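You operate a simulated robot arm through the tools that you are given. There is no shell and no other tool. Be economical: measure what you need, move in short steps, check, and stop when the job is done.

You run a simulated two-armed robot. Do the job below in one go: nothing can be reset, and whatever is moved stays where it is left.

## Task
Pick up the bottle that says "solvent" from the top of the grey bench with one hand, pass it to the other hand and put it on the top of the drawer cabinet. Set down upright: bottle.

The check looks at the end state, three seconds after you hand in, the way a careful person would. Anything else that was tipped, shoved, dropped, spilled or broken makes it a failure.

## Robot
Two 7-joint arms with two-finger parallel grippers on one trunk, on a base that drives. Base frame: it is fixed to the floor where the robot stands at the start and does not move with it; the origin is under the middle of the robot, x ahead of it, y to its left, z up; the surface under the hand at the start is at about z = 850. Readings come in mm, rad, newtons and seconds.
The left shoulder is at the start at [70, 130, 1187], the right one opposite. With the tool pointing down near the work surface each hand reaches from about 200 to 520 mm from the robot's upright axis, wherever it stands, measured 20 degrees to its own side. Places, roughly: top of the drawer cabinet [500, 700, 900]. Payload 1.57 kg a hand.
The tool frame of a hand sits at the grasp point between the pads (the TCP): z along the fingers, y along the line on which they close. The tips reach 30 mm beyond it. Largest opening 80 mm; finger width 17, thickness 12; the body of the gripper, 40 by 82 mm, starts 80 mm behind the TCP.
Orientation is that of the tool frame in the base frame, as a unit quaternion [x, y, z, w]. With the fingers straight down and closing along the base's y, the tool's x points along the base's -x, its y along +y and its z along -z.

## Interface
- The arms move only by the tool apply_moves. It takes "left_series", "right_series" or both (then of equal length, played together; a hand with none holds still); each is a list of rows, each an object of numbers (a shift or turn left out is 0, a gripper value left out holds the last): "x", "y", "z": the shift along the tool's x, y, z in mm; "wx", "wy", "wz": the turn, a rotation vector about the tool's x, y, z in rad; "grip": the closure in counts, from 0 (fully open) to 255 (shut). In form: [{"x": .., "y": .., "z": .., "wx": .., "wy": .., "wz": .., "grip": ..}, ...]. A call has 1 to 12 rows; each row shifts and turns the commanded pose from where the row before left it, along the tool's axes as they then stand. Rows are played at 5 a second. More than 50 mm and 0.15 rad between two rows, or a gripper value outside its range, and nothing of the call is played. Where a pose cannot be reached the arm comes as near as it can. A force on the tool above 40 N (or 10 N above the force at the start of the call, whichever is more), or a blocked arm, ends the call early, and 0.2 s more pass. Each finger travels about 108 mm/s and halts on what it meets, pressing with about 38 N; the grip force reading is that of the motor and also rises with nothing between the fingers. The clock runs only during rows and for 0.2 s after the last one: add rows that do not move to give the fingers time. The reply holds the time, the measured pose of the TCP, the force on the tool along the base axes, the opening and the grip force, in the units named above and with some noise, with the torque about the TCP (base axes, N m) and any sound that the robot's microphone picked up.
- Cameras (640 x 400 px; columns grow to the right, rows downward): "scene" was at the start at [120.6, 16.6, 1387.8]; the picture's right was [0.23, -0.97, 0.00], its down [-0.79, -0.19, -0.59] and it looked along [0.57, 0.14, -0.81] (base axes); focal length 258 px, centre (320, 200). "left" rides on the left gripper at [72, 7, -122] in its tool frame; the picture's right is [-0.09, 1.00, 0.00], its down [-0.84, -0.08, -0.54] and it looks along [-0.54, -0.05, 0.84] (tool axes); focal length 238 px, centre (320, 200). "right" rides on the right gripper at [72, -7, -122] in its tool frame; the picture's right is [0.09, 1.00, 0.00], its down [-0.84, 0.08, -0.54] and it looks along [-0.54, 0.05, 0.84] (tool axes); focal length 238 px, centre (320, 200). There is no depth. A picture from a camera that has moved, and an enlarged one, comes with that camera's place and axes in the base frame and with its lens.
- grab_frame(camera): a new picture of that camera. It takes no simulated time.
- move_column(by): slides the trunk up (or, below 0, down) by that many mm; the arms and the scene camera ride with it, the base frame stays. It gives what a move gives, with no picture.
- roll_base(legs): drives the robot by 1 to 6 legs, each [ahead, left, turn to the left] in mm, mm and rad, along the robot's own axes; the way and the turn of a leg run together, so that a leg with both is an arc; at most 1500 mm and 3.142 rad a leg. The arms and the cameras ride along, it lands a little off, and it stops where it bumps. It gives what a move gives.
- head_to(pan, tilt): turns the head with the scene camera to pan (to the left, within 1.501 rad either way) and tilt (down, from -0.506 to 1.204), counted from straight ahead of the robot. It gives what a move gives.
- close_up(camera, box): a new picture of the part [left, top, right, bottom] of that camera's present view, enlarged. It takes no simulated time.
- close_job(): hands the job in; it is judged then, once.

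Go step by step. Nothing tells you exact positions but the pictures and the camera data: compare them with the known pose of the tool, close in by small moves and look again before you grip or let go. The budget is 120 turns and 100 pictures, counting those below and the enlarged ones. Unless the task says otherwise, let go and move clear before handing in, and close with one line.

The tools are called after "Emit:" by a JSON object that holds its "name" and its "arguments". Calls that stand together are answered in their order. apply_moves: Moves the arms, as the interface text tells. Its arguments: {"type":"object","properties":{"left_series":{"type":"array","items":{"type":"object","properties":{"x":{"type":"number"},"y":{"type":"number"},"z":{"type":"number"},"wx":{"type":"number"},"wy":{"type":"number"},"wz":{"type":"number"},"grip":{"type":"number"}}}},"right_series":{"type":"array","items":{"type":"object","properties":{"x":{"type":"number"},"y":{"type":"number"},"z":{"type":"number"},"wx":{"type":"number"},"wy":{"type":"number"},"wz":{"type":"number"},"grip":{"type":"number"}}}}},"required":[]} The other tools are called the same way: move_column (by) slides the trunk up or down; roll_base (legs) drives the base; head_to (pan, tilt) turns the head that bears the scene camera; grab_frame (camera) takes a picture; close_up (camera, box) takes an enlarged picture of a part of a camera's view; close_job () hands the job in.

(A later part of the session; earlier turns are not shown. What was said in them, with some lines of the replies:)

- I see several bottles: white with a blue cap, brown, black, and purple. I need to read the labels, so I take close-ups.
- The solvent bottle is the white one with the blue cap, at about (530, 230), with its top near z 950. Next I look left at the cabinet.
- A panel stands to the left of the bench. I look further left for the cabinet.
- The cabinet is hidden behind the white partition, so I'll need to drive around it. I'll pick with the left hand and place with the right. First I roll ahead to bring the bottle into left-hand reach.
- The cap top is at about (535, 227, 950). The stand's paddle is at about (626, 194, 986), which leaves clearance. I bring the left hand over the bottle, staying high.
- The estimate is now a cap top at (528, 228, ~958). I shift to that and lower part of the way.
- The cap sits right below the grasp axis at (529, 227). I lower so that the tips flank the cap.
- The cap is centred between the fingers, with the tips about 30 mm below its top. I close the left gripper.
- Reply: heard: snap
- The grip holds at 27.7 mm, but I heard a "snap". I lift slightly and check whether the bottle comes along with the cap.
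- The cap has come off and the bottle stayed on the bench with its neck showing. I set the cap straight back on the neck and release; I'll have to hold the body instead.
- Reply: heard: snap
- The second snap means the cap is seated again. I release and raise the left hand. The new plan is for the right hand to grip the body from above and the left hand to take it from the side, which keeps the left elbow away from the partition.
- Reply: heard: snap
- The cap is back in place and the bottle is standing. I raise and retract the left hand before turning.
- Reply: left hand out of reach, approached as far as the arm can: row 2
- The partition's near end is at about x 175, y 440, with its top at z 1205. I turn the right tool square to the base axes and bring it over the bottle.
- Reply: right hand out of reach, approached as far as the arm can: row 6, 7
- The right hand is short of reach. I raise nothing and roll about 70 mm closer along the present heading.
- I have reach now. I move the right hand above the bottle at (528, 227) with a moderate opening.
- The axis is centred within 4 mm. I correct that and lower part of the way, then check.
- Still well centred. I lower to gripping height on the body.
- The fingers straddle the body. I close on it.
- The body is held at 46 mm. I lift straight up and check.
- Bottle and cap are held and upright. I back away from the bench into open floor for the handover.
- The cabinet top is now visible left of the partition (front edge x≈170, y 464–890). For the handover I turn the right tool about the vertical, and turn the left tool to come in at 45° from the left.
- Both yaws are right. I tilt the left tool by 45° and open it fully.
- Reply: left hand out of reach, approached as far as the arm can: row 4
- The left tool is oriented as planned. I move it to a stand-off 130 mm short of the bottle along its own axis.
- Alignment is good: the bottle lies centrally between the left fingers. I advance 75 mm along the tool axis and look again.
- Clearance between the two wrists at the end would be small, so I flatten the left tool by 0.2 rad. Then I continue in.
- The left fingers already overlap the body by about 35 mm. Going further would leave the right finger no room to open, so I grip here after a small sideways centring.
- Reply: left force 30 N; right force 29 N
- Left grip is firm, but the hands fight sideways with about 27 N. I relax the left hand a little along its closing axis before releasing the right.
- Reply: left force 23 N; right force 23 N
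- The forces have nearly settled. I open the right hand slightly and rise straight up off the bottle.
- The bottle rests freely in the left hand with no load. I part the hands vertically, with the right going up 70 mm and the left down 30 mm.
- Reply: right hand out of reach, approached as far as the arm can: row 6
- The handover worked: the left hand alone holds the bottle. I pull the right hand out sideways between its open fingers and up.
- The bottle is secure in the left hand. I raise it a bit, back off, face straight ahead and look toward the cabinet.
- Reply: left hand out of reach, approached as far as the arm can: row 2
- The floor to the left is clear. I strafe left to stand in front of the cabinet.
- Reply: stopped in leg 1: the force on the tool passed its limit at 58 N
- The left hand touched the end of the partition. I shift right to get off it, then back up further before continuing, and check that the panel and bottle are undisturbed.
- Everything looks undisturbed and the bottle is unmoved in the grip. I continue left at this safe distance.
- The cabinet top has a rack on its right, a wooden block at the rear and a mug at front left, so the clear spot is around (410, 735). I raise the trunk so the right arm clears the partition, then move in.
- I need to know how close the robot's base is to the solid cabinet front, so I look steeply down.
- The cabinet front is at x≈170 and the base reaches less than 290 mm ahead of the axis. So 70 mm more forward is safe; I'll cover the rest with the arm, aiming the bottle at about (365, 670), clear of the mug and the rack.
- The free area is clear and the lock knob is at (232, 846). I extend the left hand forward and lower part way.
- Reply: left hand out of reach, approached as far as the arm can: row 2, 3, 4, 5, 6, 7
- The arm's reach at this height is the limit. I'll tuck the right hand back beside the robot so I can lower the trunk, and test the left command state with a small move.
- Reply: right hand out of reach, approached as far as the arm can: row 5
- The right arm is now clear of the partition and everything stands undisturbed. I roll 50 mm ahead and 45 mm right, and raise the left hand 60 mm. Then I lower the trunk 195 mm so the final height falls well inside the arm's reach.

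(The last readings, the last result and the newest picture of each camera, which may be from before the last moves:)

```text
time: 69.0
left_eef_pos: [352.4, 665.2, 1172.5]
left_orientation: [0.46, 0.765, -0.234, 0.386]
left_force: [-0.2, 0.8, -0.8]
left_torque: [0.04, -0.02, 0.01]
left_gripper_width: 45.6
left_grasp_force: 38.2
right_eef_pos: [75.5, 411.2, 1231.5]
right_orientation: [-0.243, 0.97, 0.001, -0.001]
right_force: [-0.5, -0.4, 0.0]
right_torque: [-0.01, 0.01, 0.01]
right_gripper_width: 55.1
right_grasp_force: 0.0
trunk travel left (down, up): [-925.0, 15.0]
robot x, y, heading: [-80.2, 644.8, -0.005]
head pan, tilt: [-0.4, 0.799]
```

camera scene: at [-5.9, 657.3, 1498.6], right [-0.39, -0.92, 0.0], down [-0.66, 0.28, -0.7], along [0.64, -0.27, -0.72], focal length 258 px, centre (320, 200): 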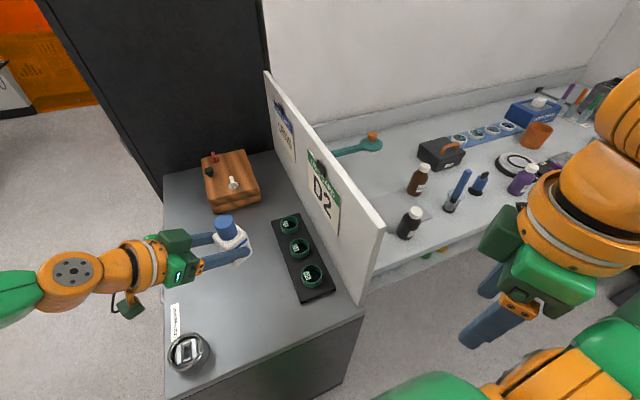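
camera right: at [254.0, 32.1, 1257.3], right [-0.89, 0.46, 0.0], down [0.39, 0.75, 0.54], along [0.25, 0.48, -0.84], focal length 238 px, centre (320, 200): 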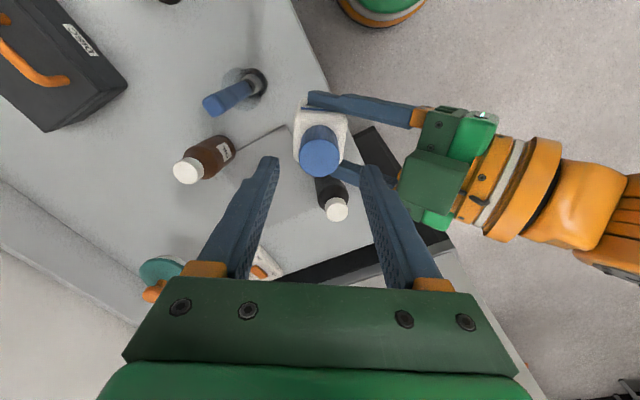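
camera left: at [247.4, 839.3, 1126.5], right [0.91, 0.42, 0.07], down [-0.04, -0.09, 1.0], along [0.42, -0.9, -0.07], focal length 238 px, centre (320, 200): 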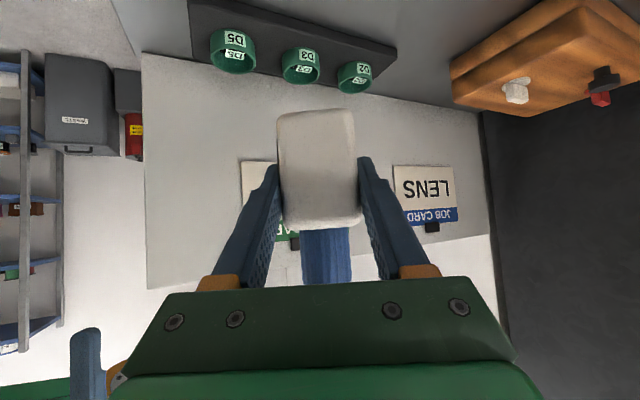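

Emit:
{"name": "move_column", "arguments": {"by": -130}}

Emit:
{"name": "head_to", "arguments": {"pan": 0.1, "tilt": 0.85}}

Emit:
{"name": "grab_frame", "arguments": {"camera": "scene"}}

Emit:
{"name": "grab_frame", "arguments": {"camera": "left"}}

```text
time: 70.6
left_eef_pos: [353.7, 664.9, 1043.3]
left_orientation: [0.459, 0.765, -0.233, 0.388]
left_force: [-0.3, -0.4, -1.2]
left_torque: [0.03, -0.02, 0.02]
left_gripper_width: 45.5
left_grasp_force: 38.3
right_eef_pos: [75.9, 409.9, 1100.8]
right_orientation: [-0.243, 0.97, 0.0, 0.001]
right_force: [0.5, -0.7, 0.8]
right_torque: [0.0, -0.02, 0.01]
right_gripper_width: 55.1
right_grasp_force: 0.1
trunk travel left (down, up): [-795.0, 145.0]
robot x, y, heading: [-78.6, 643.3, 0.001]
head pan, tilt: [-0.4, 0.799]
```

```text
time: 71.5
left_eef_pos: [352.6, 664.2, 1042.3]
left_orientation: [0.461, 0.764, -0.234, 0.386]
left_force: [-0.2, 0.4, -1.4]
left_torque: [0.01, 0.0, -0.01]
left_gripper_width: 45.6
left_grasp_force: 38.3
right_eef_pos: [76.5, 410.3, 1100.9]
right_orientation: [-0.243, 0.97, 0.0, 0.0]
right_force: [-0.4, -0.1, -0.1]
right_torque: [0.0, 0.0, -0.02]
right_gripper_width: 54.8
right_grasp_force: 0.1
trunk travel left (down, up): [-795.0, 145.0]
robot x, y, heading: [-78.9, 647.4, -0.001]
head pan, tilt: [0.099, 0.85]
```

```text
30 pictures are left
camera scene: at [47.5, 651.5, 1364.6], right [0.1, -1.0, 0.0], down [-0.75, -0.07, -0.66], along [0.66, 0.06, -0.75], focal length 258 px, centre (320, 200)
```

scene: 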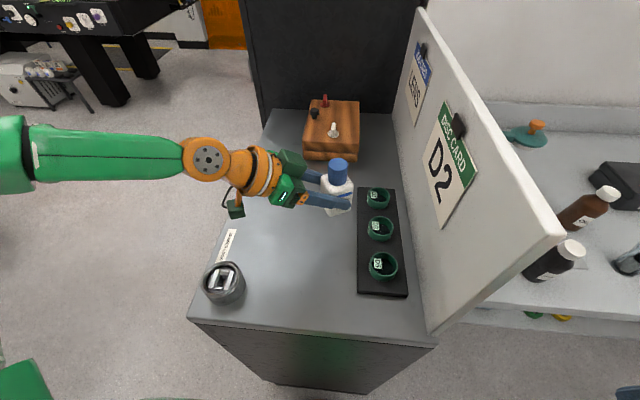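

```text
29 pictures are left
camera left: at [292.6, 792.1, 1057.5], right [0.91, 0.42, 0.07], down [-0.04, -0.09, 1.0], along [0.42, -0.9, -0.06], focal length 238 px, centre (320, 200)
```

left: 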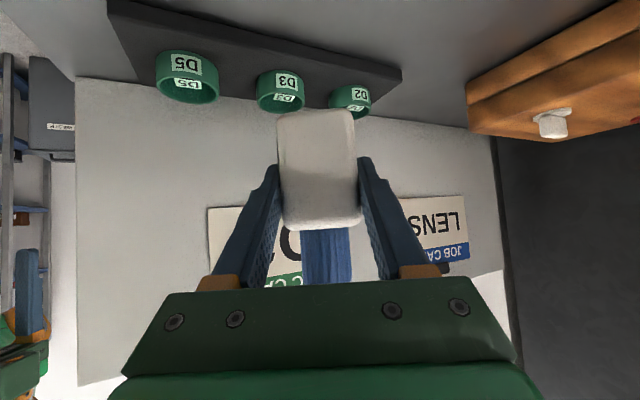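

The bottle hangs upright above clear surface between the rack and the knob. I lower the trunk 70 mm more.

Emit:
{"name": "move_column", "arguments": {"by": -70}}

Emit:
{"name": "grab_frame", "arguments": {"camera": "left"}}

Emit:
{"name": "close_up", "arguments": {"camera": "scene", "box": [180, 60, 440, 330]}}

```text
time: 72.6
left_eef_pos: [352.5, 664.6, 974.3]
left_orientation: [0.46, 0.765, -0.233, 0.386]
left_force: [0.2, 0.2, -0.4]
left_torque: [0.02, 0.01, -0.01]
left_gripper_width: 45.5
left_grasp_force: 37.6
right_eef_pos: [75.8, 410.3, 1031.5]
right_orientation: [-0.243, 0.97, 0.0, 0.001]
right_force: [-0.1, 0.3, 0.0]
right_torque: [0.01, -0.02, -0.02]
right_gripper_width: 54.8
right_grasp_force: 0.0
trunk travel left (down, up): [-725.0, 215.0]
robot x, y, heading: [-82.3, 646.8, -0.001]
head pan, tilt: [0.099, 0.85]
```

```text
28 pictures are left
camera left: at [292.6, 792.1, 987.4], right [0.91, 0.42, 0.07], down [-0.04, -0.09, 1.0], along [0.42, -0.9, -0.06], focal length 238 px, centre (320, 200)
```

left: 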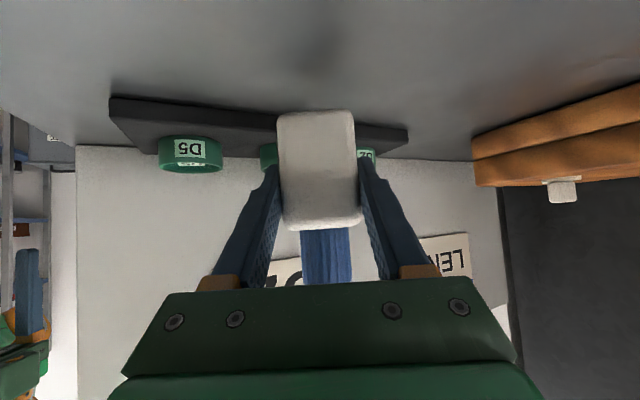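

```text
1.48 times, centred on (310, 195) of scene
camera zoom: at [47.3, 651.7, 1294.6], right [0.1, -1.0, 0.0], down [-0.75, -0.07, -0.66], along [0.66, 0.06, -0.75], focal length 383 px, centre (335, 207)
```

zoom: 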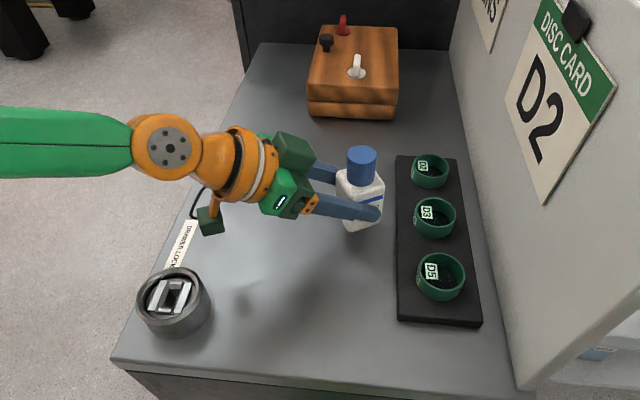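

About 25 mm remain to the surface. I lower by arm in small steps.

Emit:
{"name": "apply_moves", "arguments": {"left_series": [{"x": 6.4, "z": 4.8}, {"x": 6.4, "z": 4.8}, {"x": 2.4, "z": 1.8}, {}]}}

Emit:
{"name": "close_up", "arguments": {"camera": "left", "box": [220, 40, 420, 240]}}

```text
time: 73.6
left_eef_pos: [353.0, 665.4, 954.5]
left_orientation: [0.46, 0.765, -0.233, 0.387]
left_force: [0.1, -0.1, -1.1]
left_torque: [-0.01, -0.03, -0.01]
left_gripper_width: 45.5
left_grasp_force: 38.4
right_eef_pos: [77.7, 410.1, 1031.8]
right_orientation: [-0.243, 0.97, 0.0, 0.0]
right_force: [0.9, 0.5, -1.1]
right_torque: [0.03, 0.0, 0.02]
right_gripper_width: 54.8
right_grasp_force: 0.0
trunk travel left (down, up): [-725.0, 215.0]
robot x, y, heading: [-81.0, 650.1, -0.002]
head pan, tilt: [0.099, 0.85]
```

```text
2.00 times, centred on (320, 140) of left
camera zoom: at [292.8, 791.7, 968.4], right [0.91, 0.42, 0.07], down [-0.04, -0.09, 1.0], along [0.42, -0.9, -0.06], focal length 477 px, centre (320, 320)
```

zoom: 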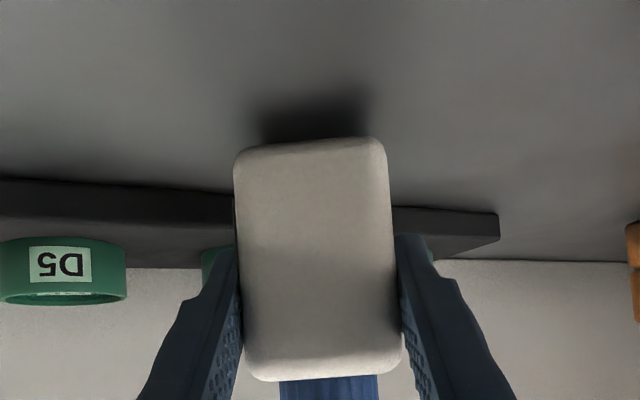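

The shadow shows a small gap left. I continue in 1.5 mm steps, watching the force.

Emit:
{"name": "apply_moves", "arguments": {"left_series": [{"x": 1.2, "z": 0.9}, {"x": 1.2, "z": 0.9}, {}]}}

Emit:
{"name": "apply_moves", "arguments": {"left_series": [{"x": 1.2, "z": 0.9}, {}]}}

Emit:
{"name": "close_up", "arguments": {"camera": "left", "box": [220, 40, 420, 240]}}

```text
time: 74.4
left_eef_pos: [354.2, 664.8, 950.3]
left_orientation: [0.46, 0.765, -0.233, 0.386]
left_force: [0.3, -0.2, -1.2]
left_torque: [0.0, 0.01, -0.04]
left_gripper_width: 45.3
left_grasp_force: 37.9
right_eef_pos: [76.9, 408.9, 1030.8]
right_orientation: [-0.244, 0.97, 0.0, 0.0]
right_force: [0.0, -0.2, 0.5]
right_torque: [-0.02, -0.01, -0.02]
right_gripper_width: 54.9
right_grasp_force: 0.1
trunk travel left (down, up): [-725.0, 215.0]
robot x, y, heading: [-82.5, 647.4, -0.001]
head pan, tilt: [0.099, 0.85]
```

```text
time: 75.0
left_eef_pos: [353.6, 664.5, 949.7]
left_orientation: [0.461, 0.764, -0.234, 0.385]
left_force: [-1.0, 0.9, -0.7]
left_torque: [-0.02, 0.01, -0.02]
left_gripper_width: 45.6
left_grasp_force: 37.8
right_eef_pos: [78.6, 409.4, 1031.3]
right_orientation: [-0.244, 0.97, 0.0, 0.0]
right_force: [0.0, -0.4, 0.1]
right_torque: [0.05, -0.03, -0.02]
right_gripper_width: 54.6
right_grasp_force: 0.1
trunk travel left (down, up): [-725.0, 215.0]
robot x, y, heading: [-78.4, 644.8, -0.005]
head pan, tilt: [0.099, 0.85]
```

```text
2.00 times, centred on (320, 140) of left
camera zoom: at [292.5, 791.8, 963.8], right [0.91, 0.42, 0.07], down [-0.04, -0.09, 1.0], along [0.42, -0.9, -0.06], focal length 477 px, centre (320, 320)
```

zoom: 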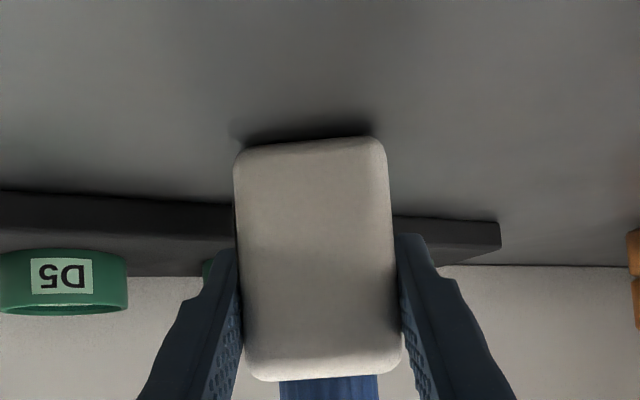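

Emit:
{"name": "apply_moves", "arguments": {"left_series": [{"x": 0.8, "z": 0.6}, {"x": 0.8, "z": 0.6}, {}]}}

Emit:
{"name": "apply_moves", "arguments": {"left_series": [{"x": 0.8, "z": 0.6}, {"x": 0.8, "z": 0.6}, {}]}}

```text
time: 75.8
left_eef_pos: [353.5, 664.6, 948.5]
left_orientation: [0.46, 0.764, -0.233, 0.387]
left_force: [1.3, 0.2, 2.0]
left_torque: [0.08, -0.08, 0.0]
left_gripper_width: 45.3
left_grasp_force: 37.5
right_eef_pos: [76.2, 411.0, 1032.2]
right_orientation: [-0.243, 0.97, 0.0, 0.001]
right_force: [-0.1, 0.5, -0.1]
right_torque: [0.02, -0.01, 0.01]
right_gripper_width: 54.9
right_grasp_force: 0.1
trunk travel left (down, up): [-725.0, 215.0]
robot x, y, heading: [-78.1, 646.0, -0.001]
head pan, tilt: [0.099, 0.85]
```

```text
time: 76.6
left_eef_pos: [351.9, 664.8, 948.2]
left_orientation: [0.46, 0.763, -0.233, 0.389]
left_force: [5.5, 0.8, 17.8]
left_torque: [0.09, -0.01, -0.05]
left_gripper_width: 45.4
left_grasp_force: 38.4
right_eef_pos: [75.4, 410.8, 1031.2]
right_orientation: [-0.244, 0.97, -0.001, 0.001]
right_force: [0.5, 0.8, 0.9]
right_torque: [0.01, -0.01, -0.01]
right_gripper_width: 54.7
right_grasp_force: 0.1
trunk travel left (down, up): [-725.0, 215.0]
robot x, y, heading: [-83.7, 647.3, 0.0]
head pan, tilt: [0.099, 0.85]
```

Contact: the load is taken by the cabinet. I ease off 1.3 mm and open the fingers.

Emit:
{"name": "apply_moves", "arguments": {"left_series": [{"x": -1.0, "z": -0.8}, {"grip": 120}, {"grip": 90}, {"grip": 60}, {"grip": 40}, {}]}}

Emit:
{"name": "grab_frame", "arguments": {"camera": "left"}}

Emit:
{"name": "close_up", "arguments": {"camera": "scene", "box": [180, 60, 440, 330]}}

```text
time: 78.0
left_eef_pos: [352.8, 664.6, 946.9]
left_orientation: [0.46, 0.765, -0.233, 0.386]
left_force: [-0.2, -0.7, -0.6]
left_torque: [0.02, 0.0, 0.01]
left_gripper_width: 67.6
left_grasp_force: 0.0
right_eef_pos: [76.3, 410.8, 1031.1]
right_orientation: [-0.244, 0.97, 0.001, 0.001]
right_force: [-0.9, 0.5, 0.7]
right_torque: [0.01, 0.0, 0.02]
right_gripper_width: 54.9
right_grasp_force: 0.0
trunk travel left (down, up): [-725.0, 215.0]
robot x, y, heading: [-80.5, 645.6, -0.007]
head pan, tilt: [0.099, 0.85]
```

```text
24 pictures are left
camera left: at [292.5, 791.9, 961.3], right [0.91, 0.42, 0.07], down [-0.04, -0.09, 1.0], along [0.42, -0.9, -0.06], focal length 238 px, centre (320, 200)
```

left: 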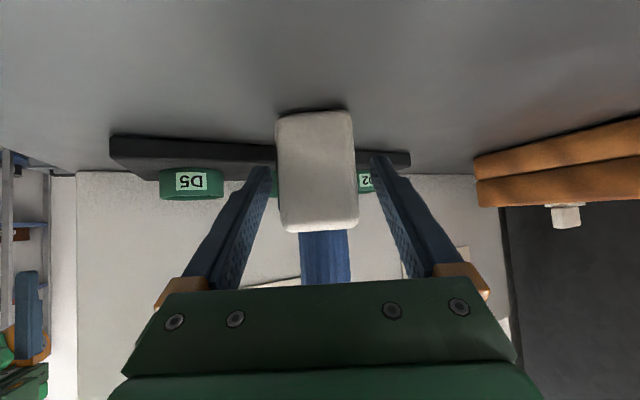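

```text
1.48 times, centred on (310, 195) of scene
camera zoom: at [47.1, 651.6, 1294.6], right [0.1, -1.0, 0.0], down [-0.75, -0.07, -0.66], along [0.66, 0.06, -0.75], focal length 383 px, centre (335, 207)
```

zoom: 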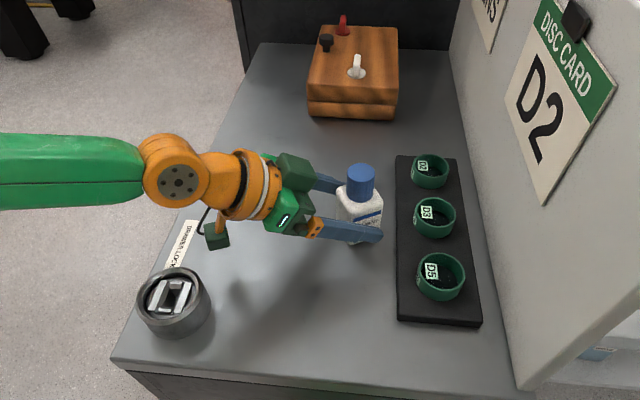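

The bottle stands freely. I retract the left hand along its own axis, back and up.

Emit:
{"name": "apply_moves", "arguments": {"left_series": [{"z": -15}, {"z": -25}, {"z": -30}, {"z": -30}, {"z": -30}, {"z": -30}, {}]}}

Emit:
{"name": "close_up", "arguments": {"camera": "scene", "box": [180, 60, 440, 330]}}

Emit:
{"name": "grab_frame", "arguments": {"camera": "left"}}

```text
time: 79.6
left_eef_pos: [292.2, 781.0, 1041.6]
left_orientation: [0.46, 0.765, -0.234, 0.387]
left_force: [0.3, -0.2, -0.7]
left_torque: [0.0, -0.02, 0.0]
left_gripper_width: 67.5
left_grasp_force: 0.1
right_eef_pos: [77.0, 410.4, 1031.2]
right_orientation: [-0.244, 0.97, 0.0, 0.0]
right_force: [0.2, -0.2, 0.8]
right_torque: [0.04, 0.02, 0.01]
right_gripper_width: 55.1
right_grasp_force: 0.2
trunk travel left (down, up): [-725.0, 215.0]
robot x, y, heading: [-79.3, 647.2, -0.005]
head pan, tilt: [0.099, 0.85]
```

```text
1.48 times, centred on (310, 195) of scene
camera zoom: at [47.5, 651.4, 1294.6], right [0.1, -1.0, 0.0], down [-0.75, -0.07, -0.66], along [0.66, 0.06, -0.75], focal length 383 px, centre (335, 207)
```

zoom: 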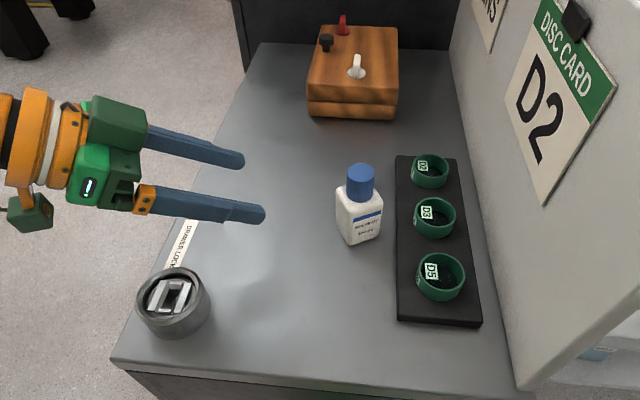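

```text
21 pictures are left
camera left: at [232.4, 906.6, 1056.9], right [0.91, 0.42, 0.07], down [-0.04, -0.09, 1.0], along [0.42, -0.9, -0.06], focal length 238 px, centre (320, 200)
```

left: 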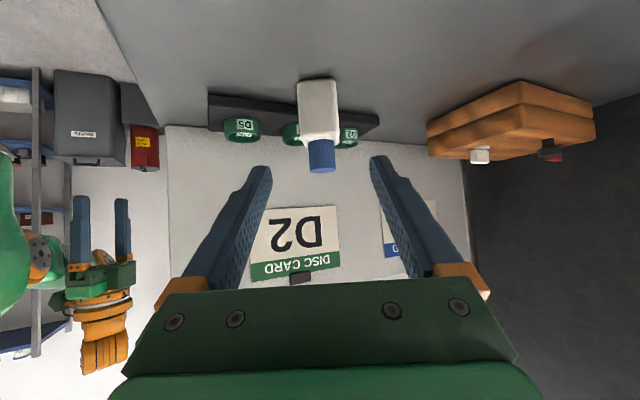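

The bottle stands upright on the cabinet with its cap on. A last close look at the cap, then a view of the bench.

Emit:
{"name": "close_up", "arguments": {"camera": "scene", "box": [300, 120, 360, 180]}}

Emit:
{"name": "head_to", "arguments": {"pan": -0.6, "tilt": 0.6}}

Emit:
{"name": "grab_frame", "arguments": {"camera": "scene"}}

```text
6.67 times, centred on (330, 150) of scene
camera zoom: at [47.5, 651.4, 1294.6], right [0.1, -1.0, 0.0], down [-0.75, -0.07, -0.66], along [0.66, 0.06, -0.75], focal length 1724 px, centre (253, 533)
```

zoom: 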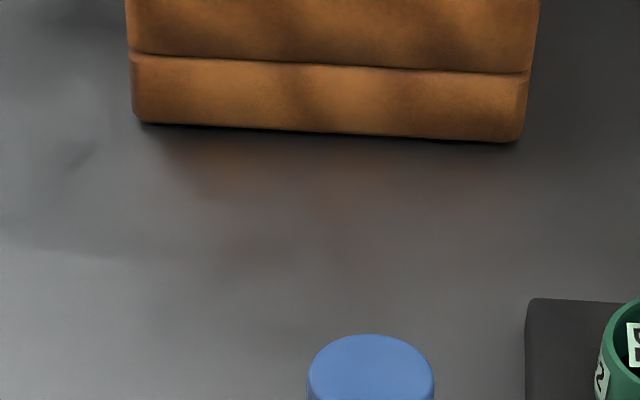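

```text
time: 80.7
left_eef_pos: [292.3, 779.8, 1041.6]
left_orientation: [0.46, 0.765, -0.233, 0.387]
left_force: [-0.8, 0.8, -1.1]
left_torque: [-0.04, 0.02, 0.01]
left_gripper_width: 67.3
left_grasp_force: 0.1
right_eef_pos: [75.7, 409.5, 1031.4]
right_orientation: [-0.244, 0.97, 0.0, 0.0]
right_force: [0.5, 0.1, 0.0]
right_torque: [-0.01, -0.01, -0.03]
right_gripper_width: 54.7
right_grasp_force: 0.0
trunk travel left (down, up): [-725.0, 215.0]
robot x, y, heading: [-77.5, 645.1, -0.005]
head pan, tilt: [-0.6, 0.6]
```

```text
19 pictures are left
camera scene: at [42.1, 594.1, 1315.5], right [-0.57, -0.82, 0.0], down [-0.47, 0.32, -0.82], along [0.68, -0.47, -0.57], focal length 258 px, centre (320, 200)
```

scene: 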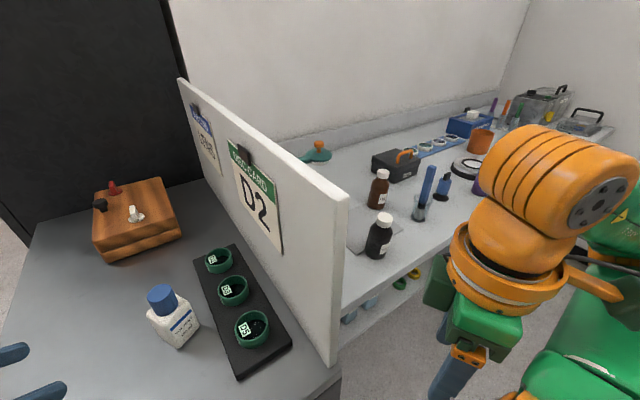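

Emit:
{"name": "close_up", "arguments": {"camera": "scene", "box": [120, 260, 230, 370]}}

```text
3.64 times, centred on (175, 315) of scene
camera zoom: at [42.1, 594.1, 1315.5], right [-0.57, -0.82, 0.0], down [-0.47, 0.32, -0.82], along [0.68, -0.47, -0.57], focal length 940 px, centre (847, -218)
```

zoom: 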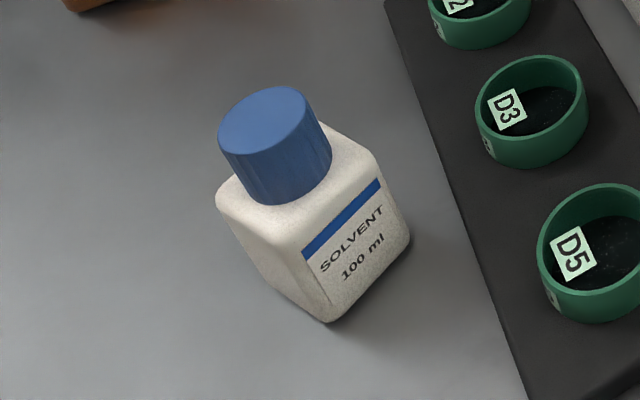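

The solvent bottle stands upright on the cabinet with its cap fully seated, nothing else has moved, and both hands are clear, so I hand in.

Emit:
{"name": "close_job", "arguments": {}}

```text
The job is handed in.
```

The solvent bottle was picked up with the right hand, passed to the left, and now stands upright with its cap on the drawer cabinet top. On a first grip with the left hand the cap came off, and I reseated it. The left hand also bumped the partition once, and nothing looked moved.
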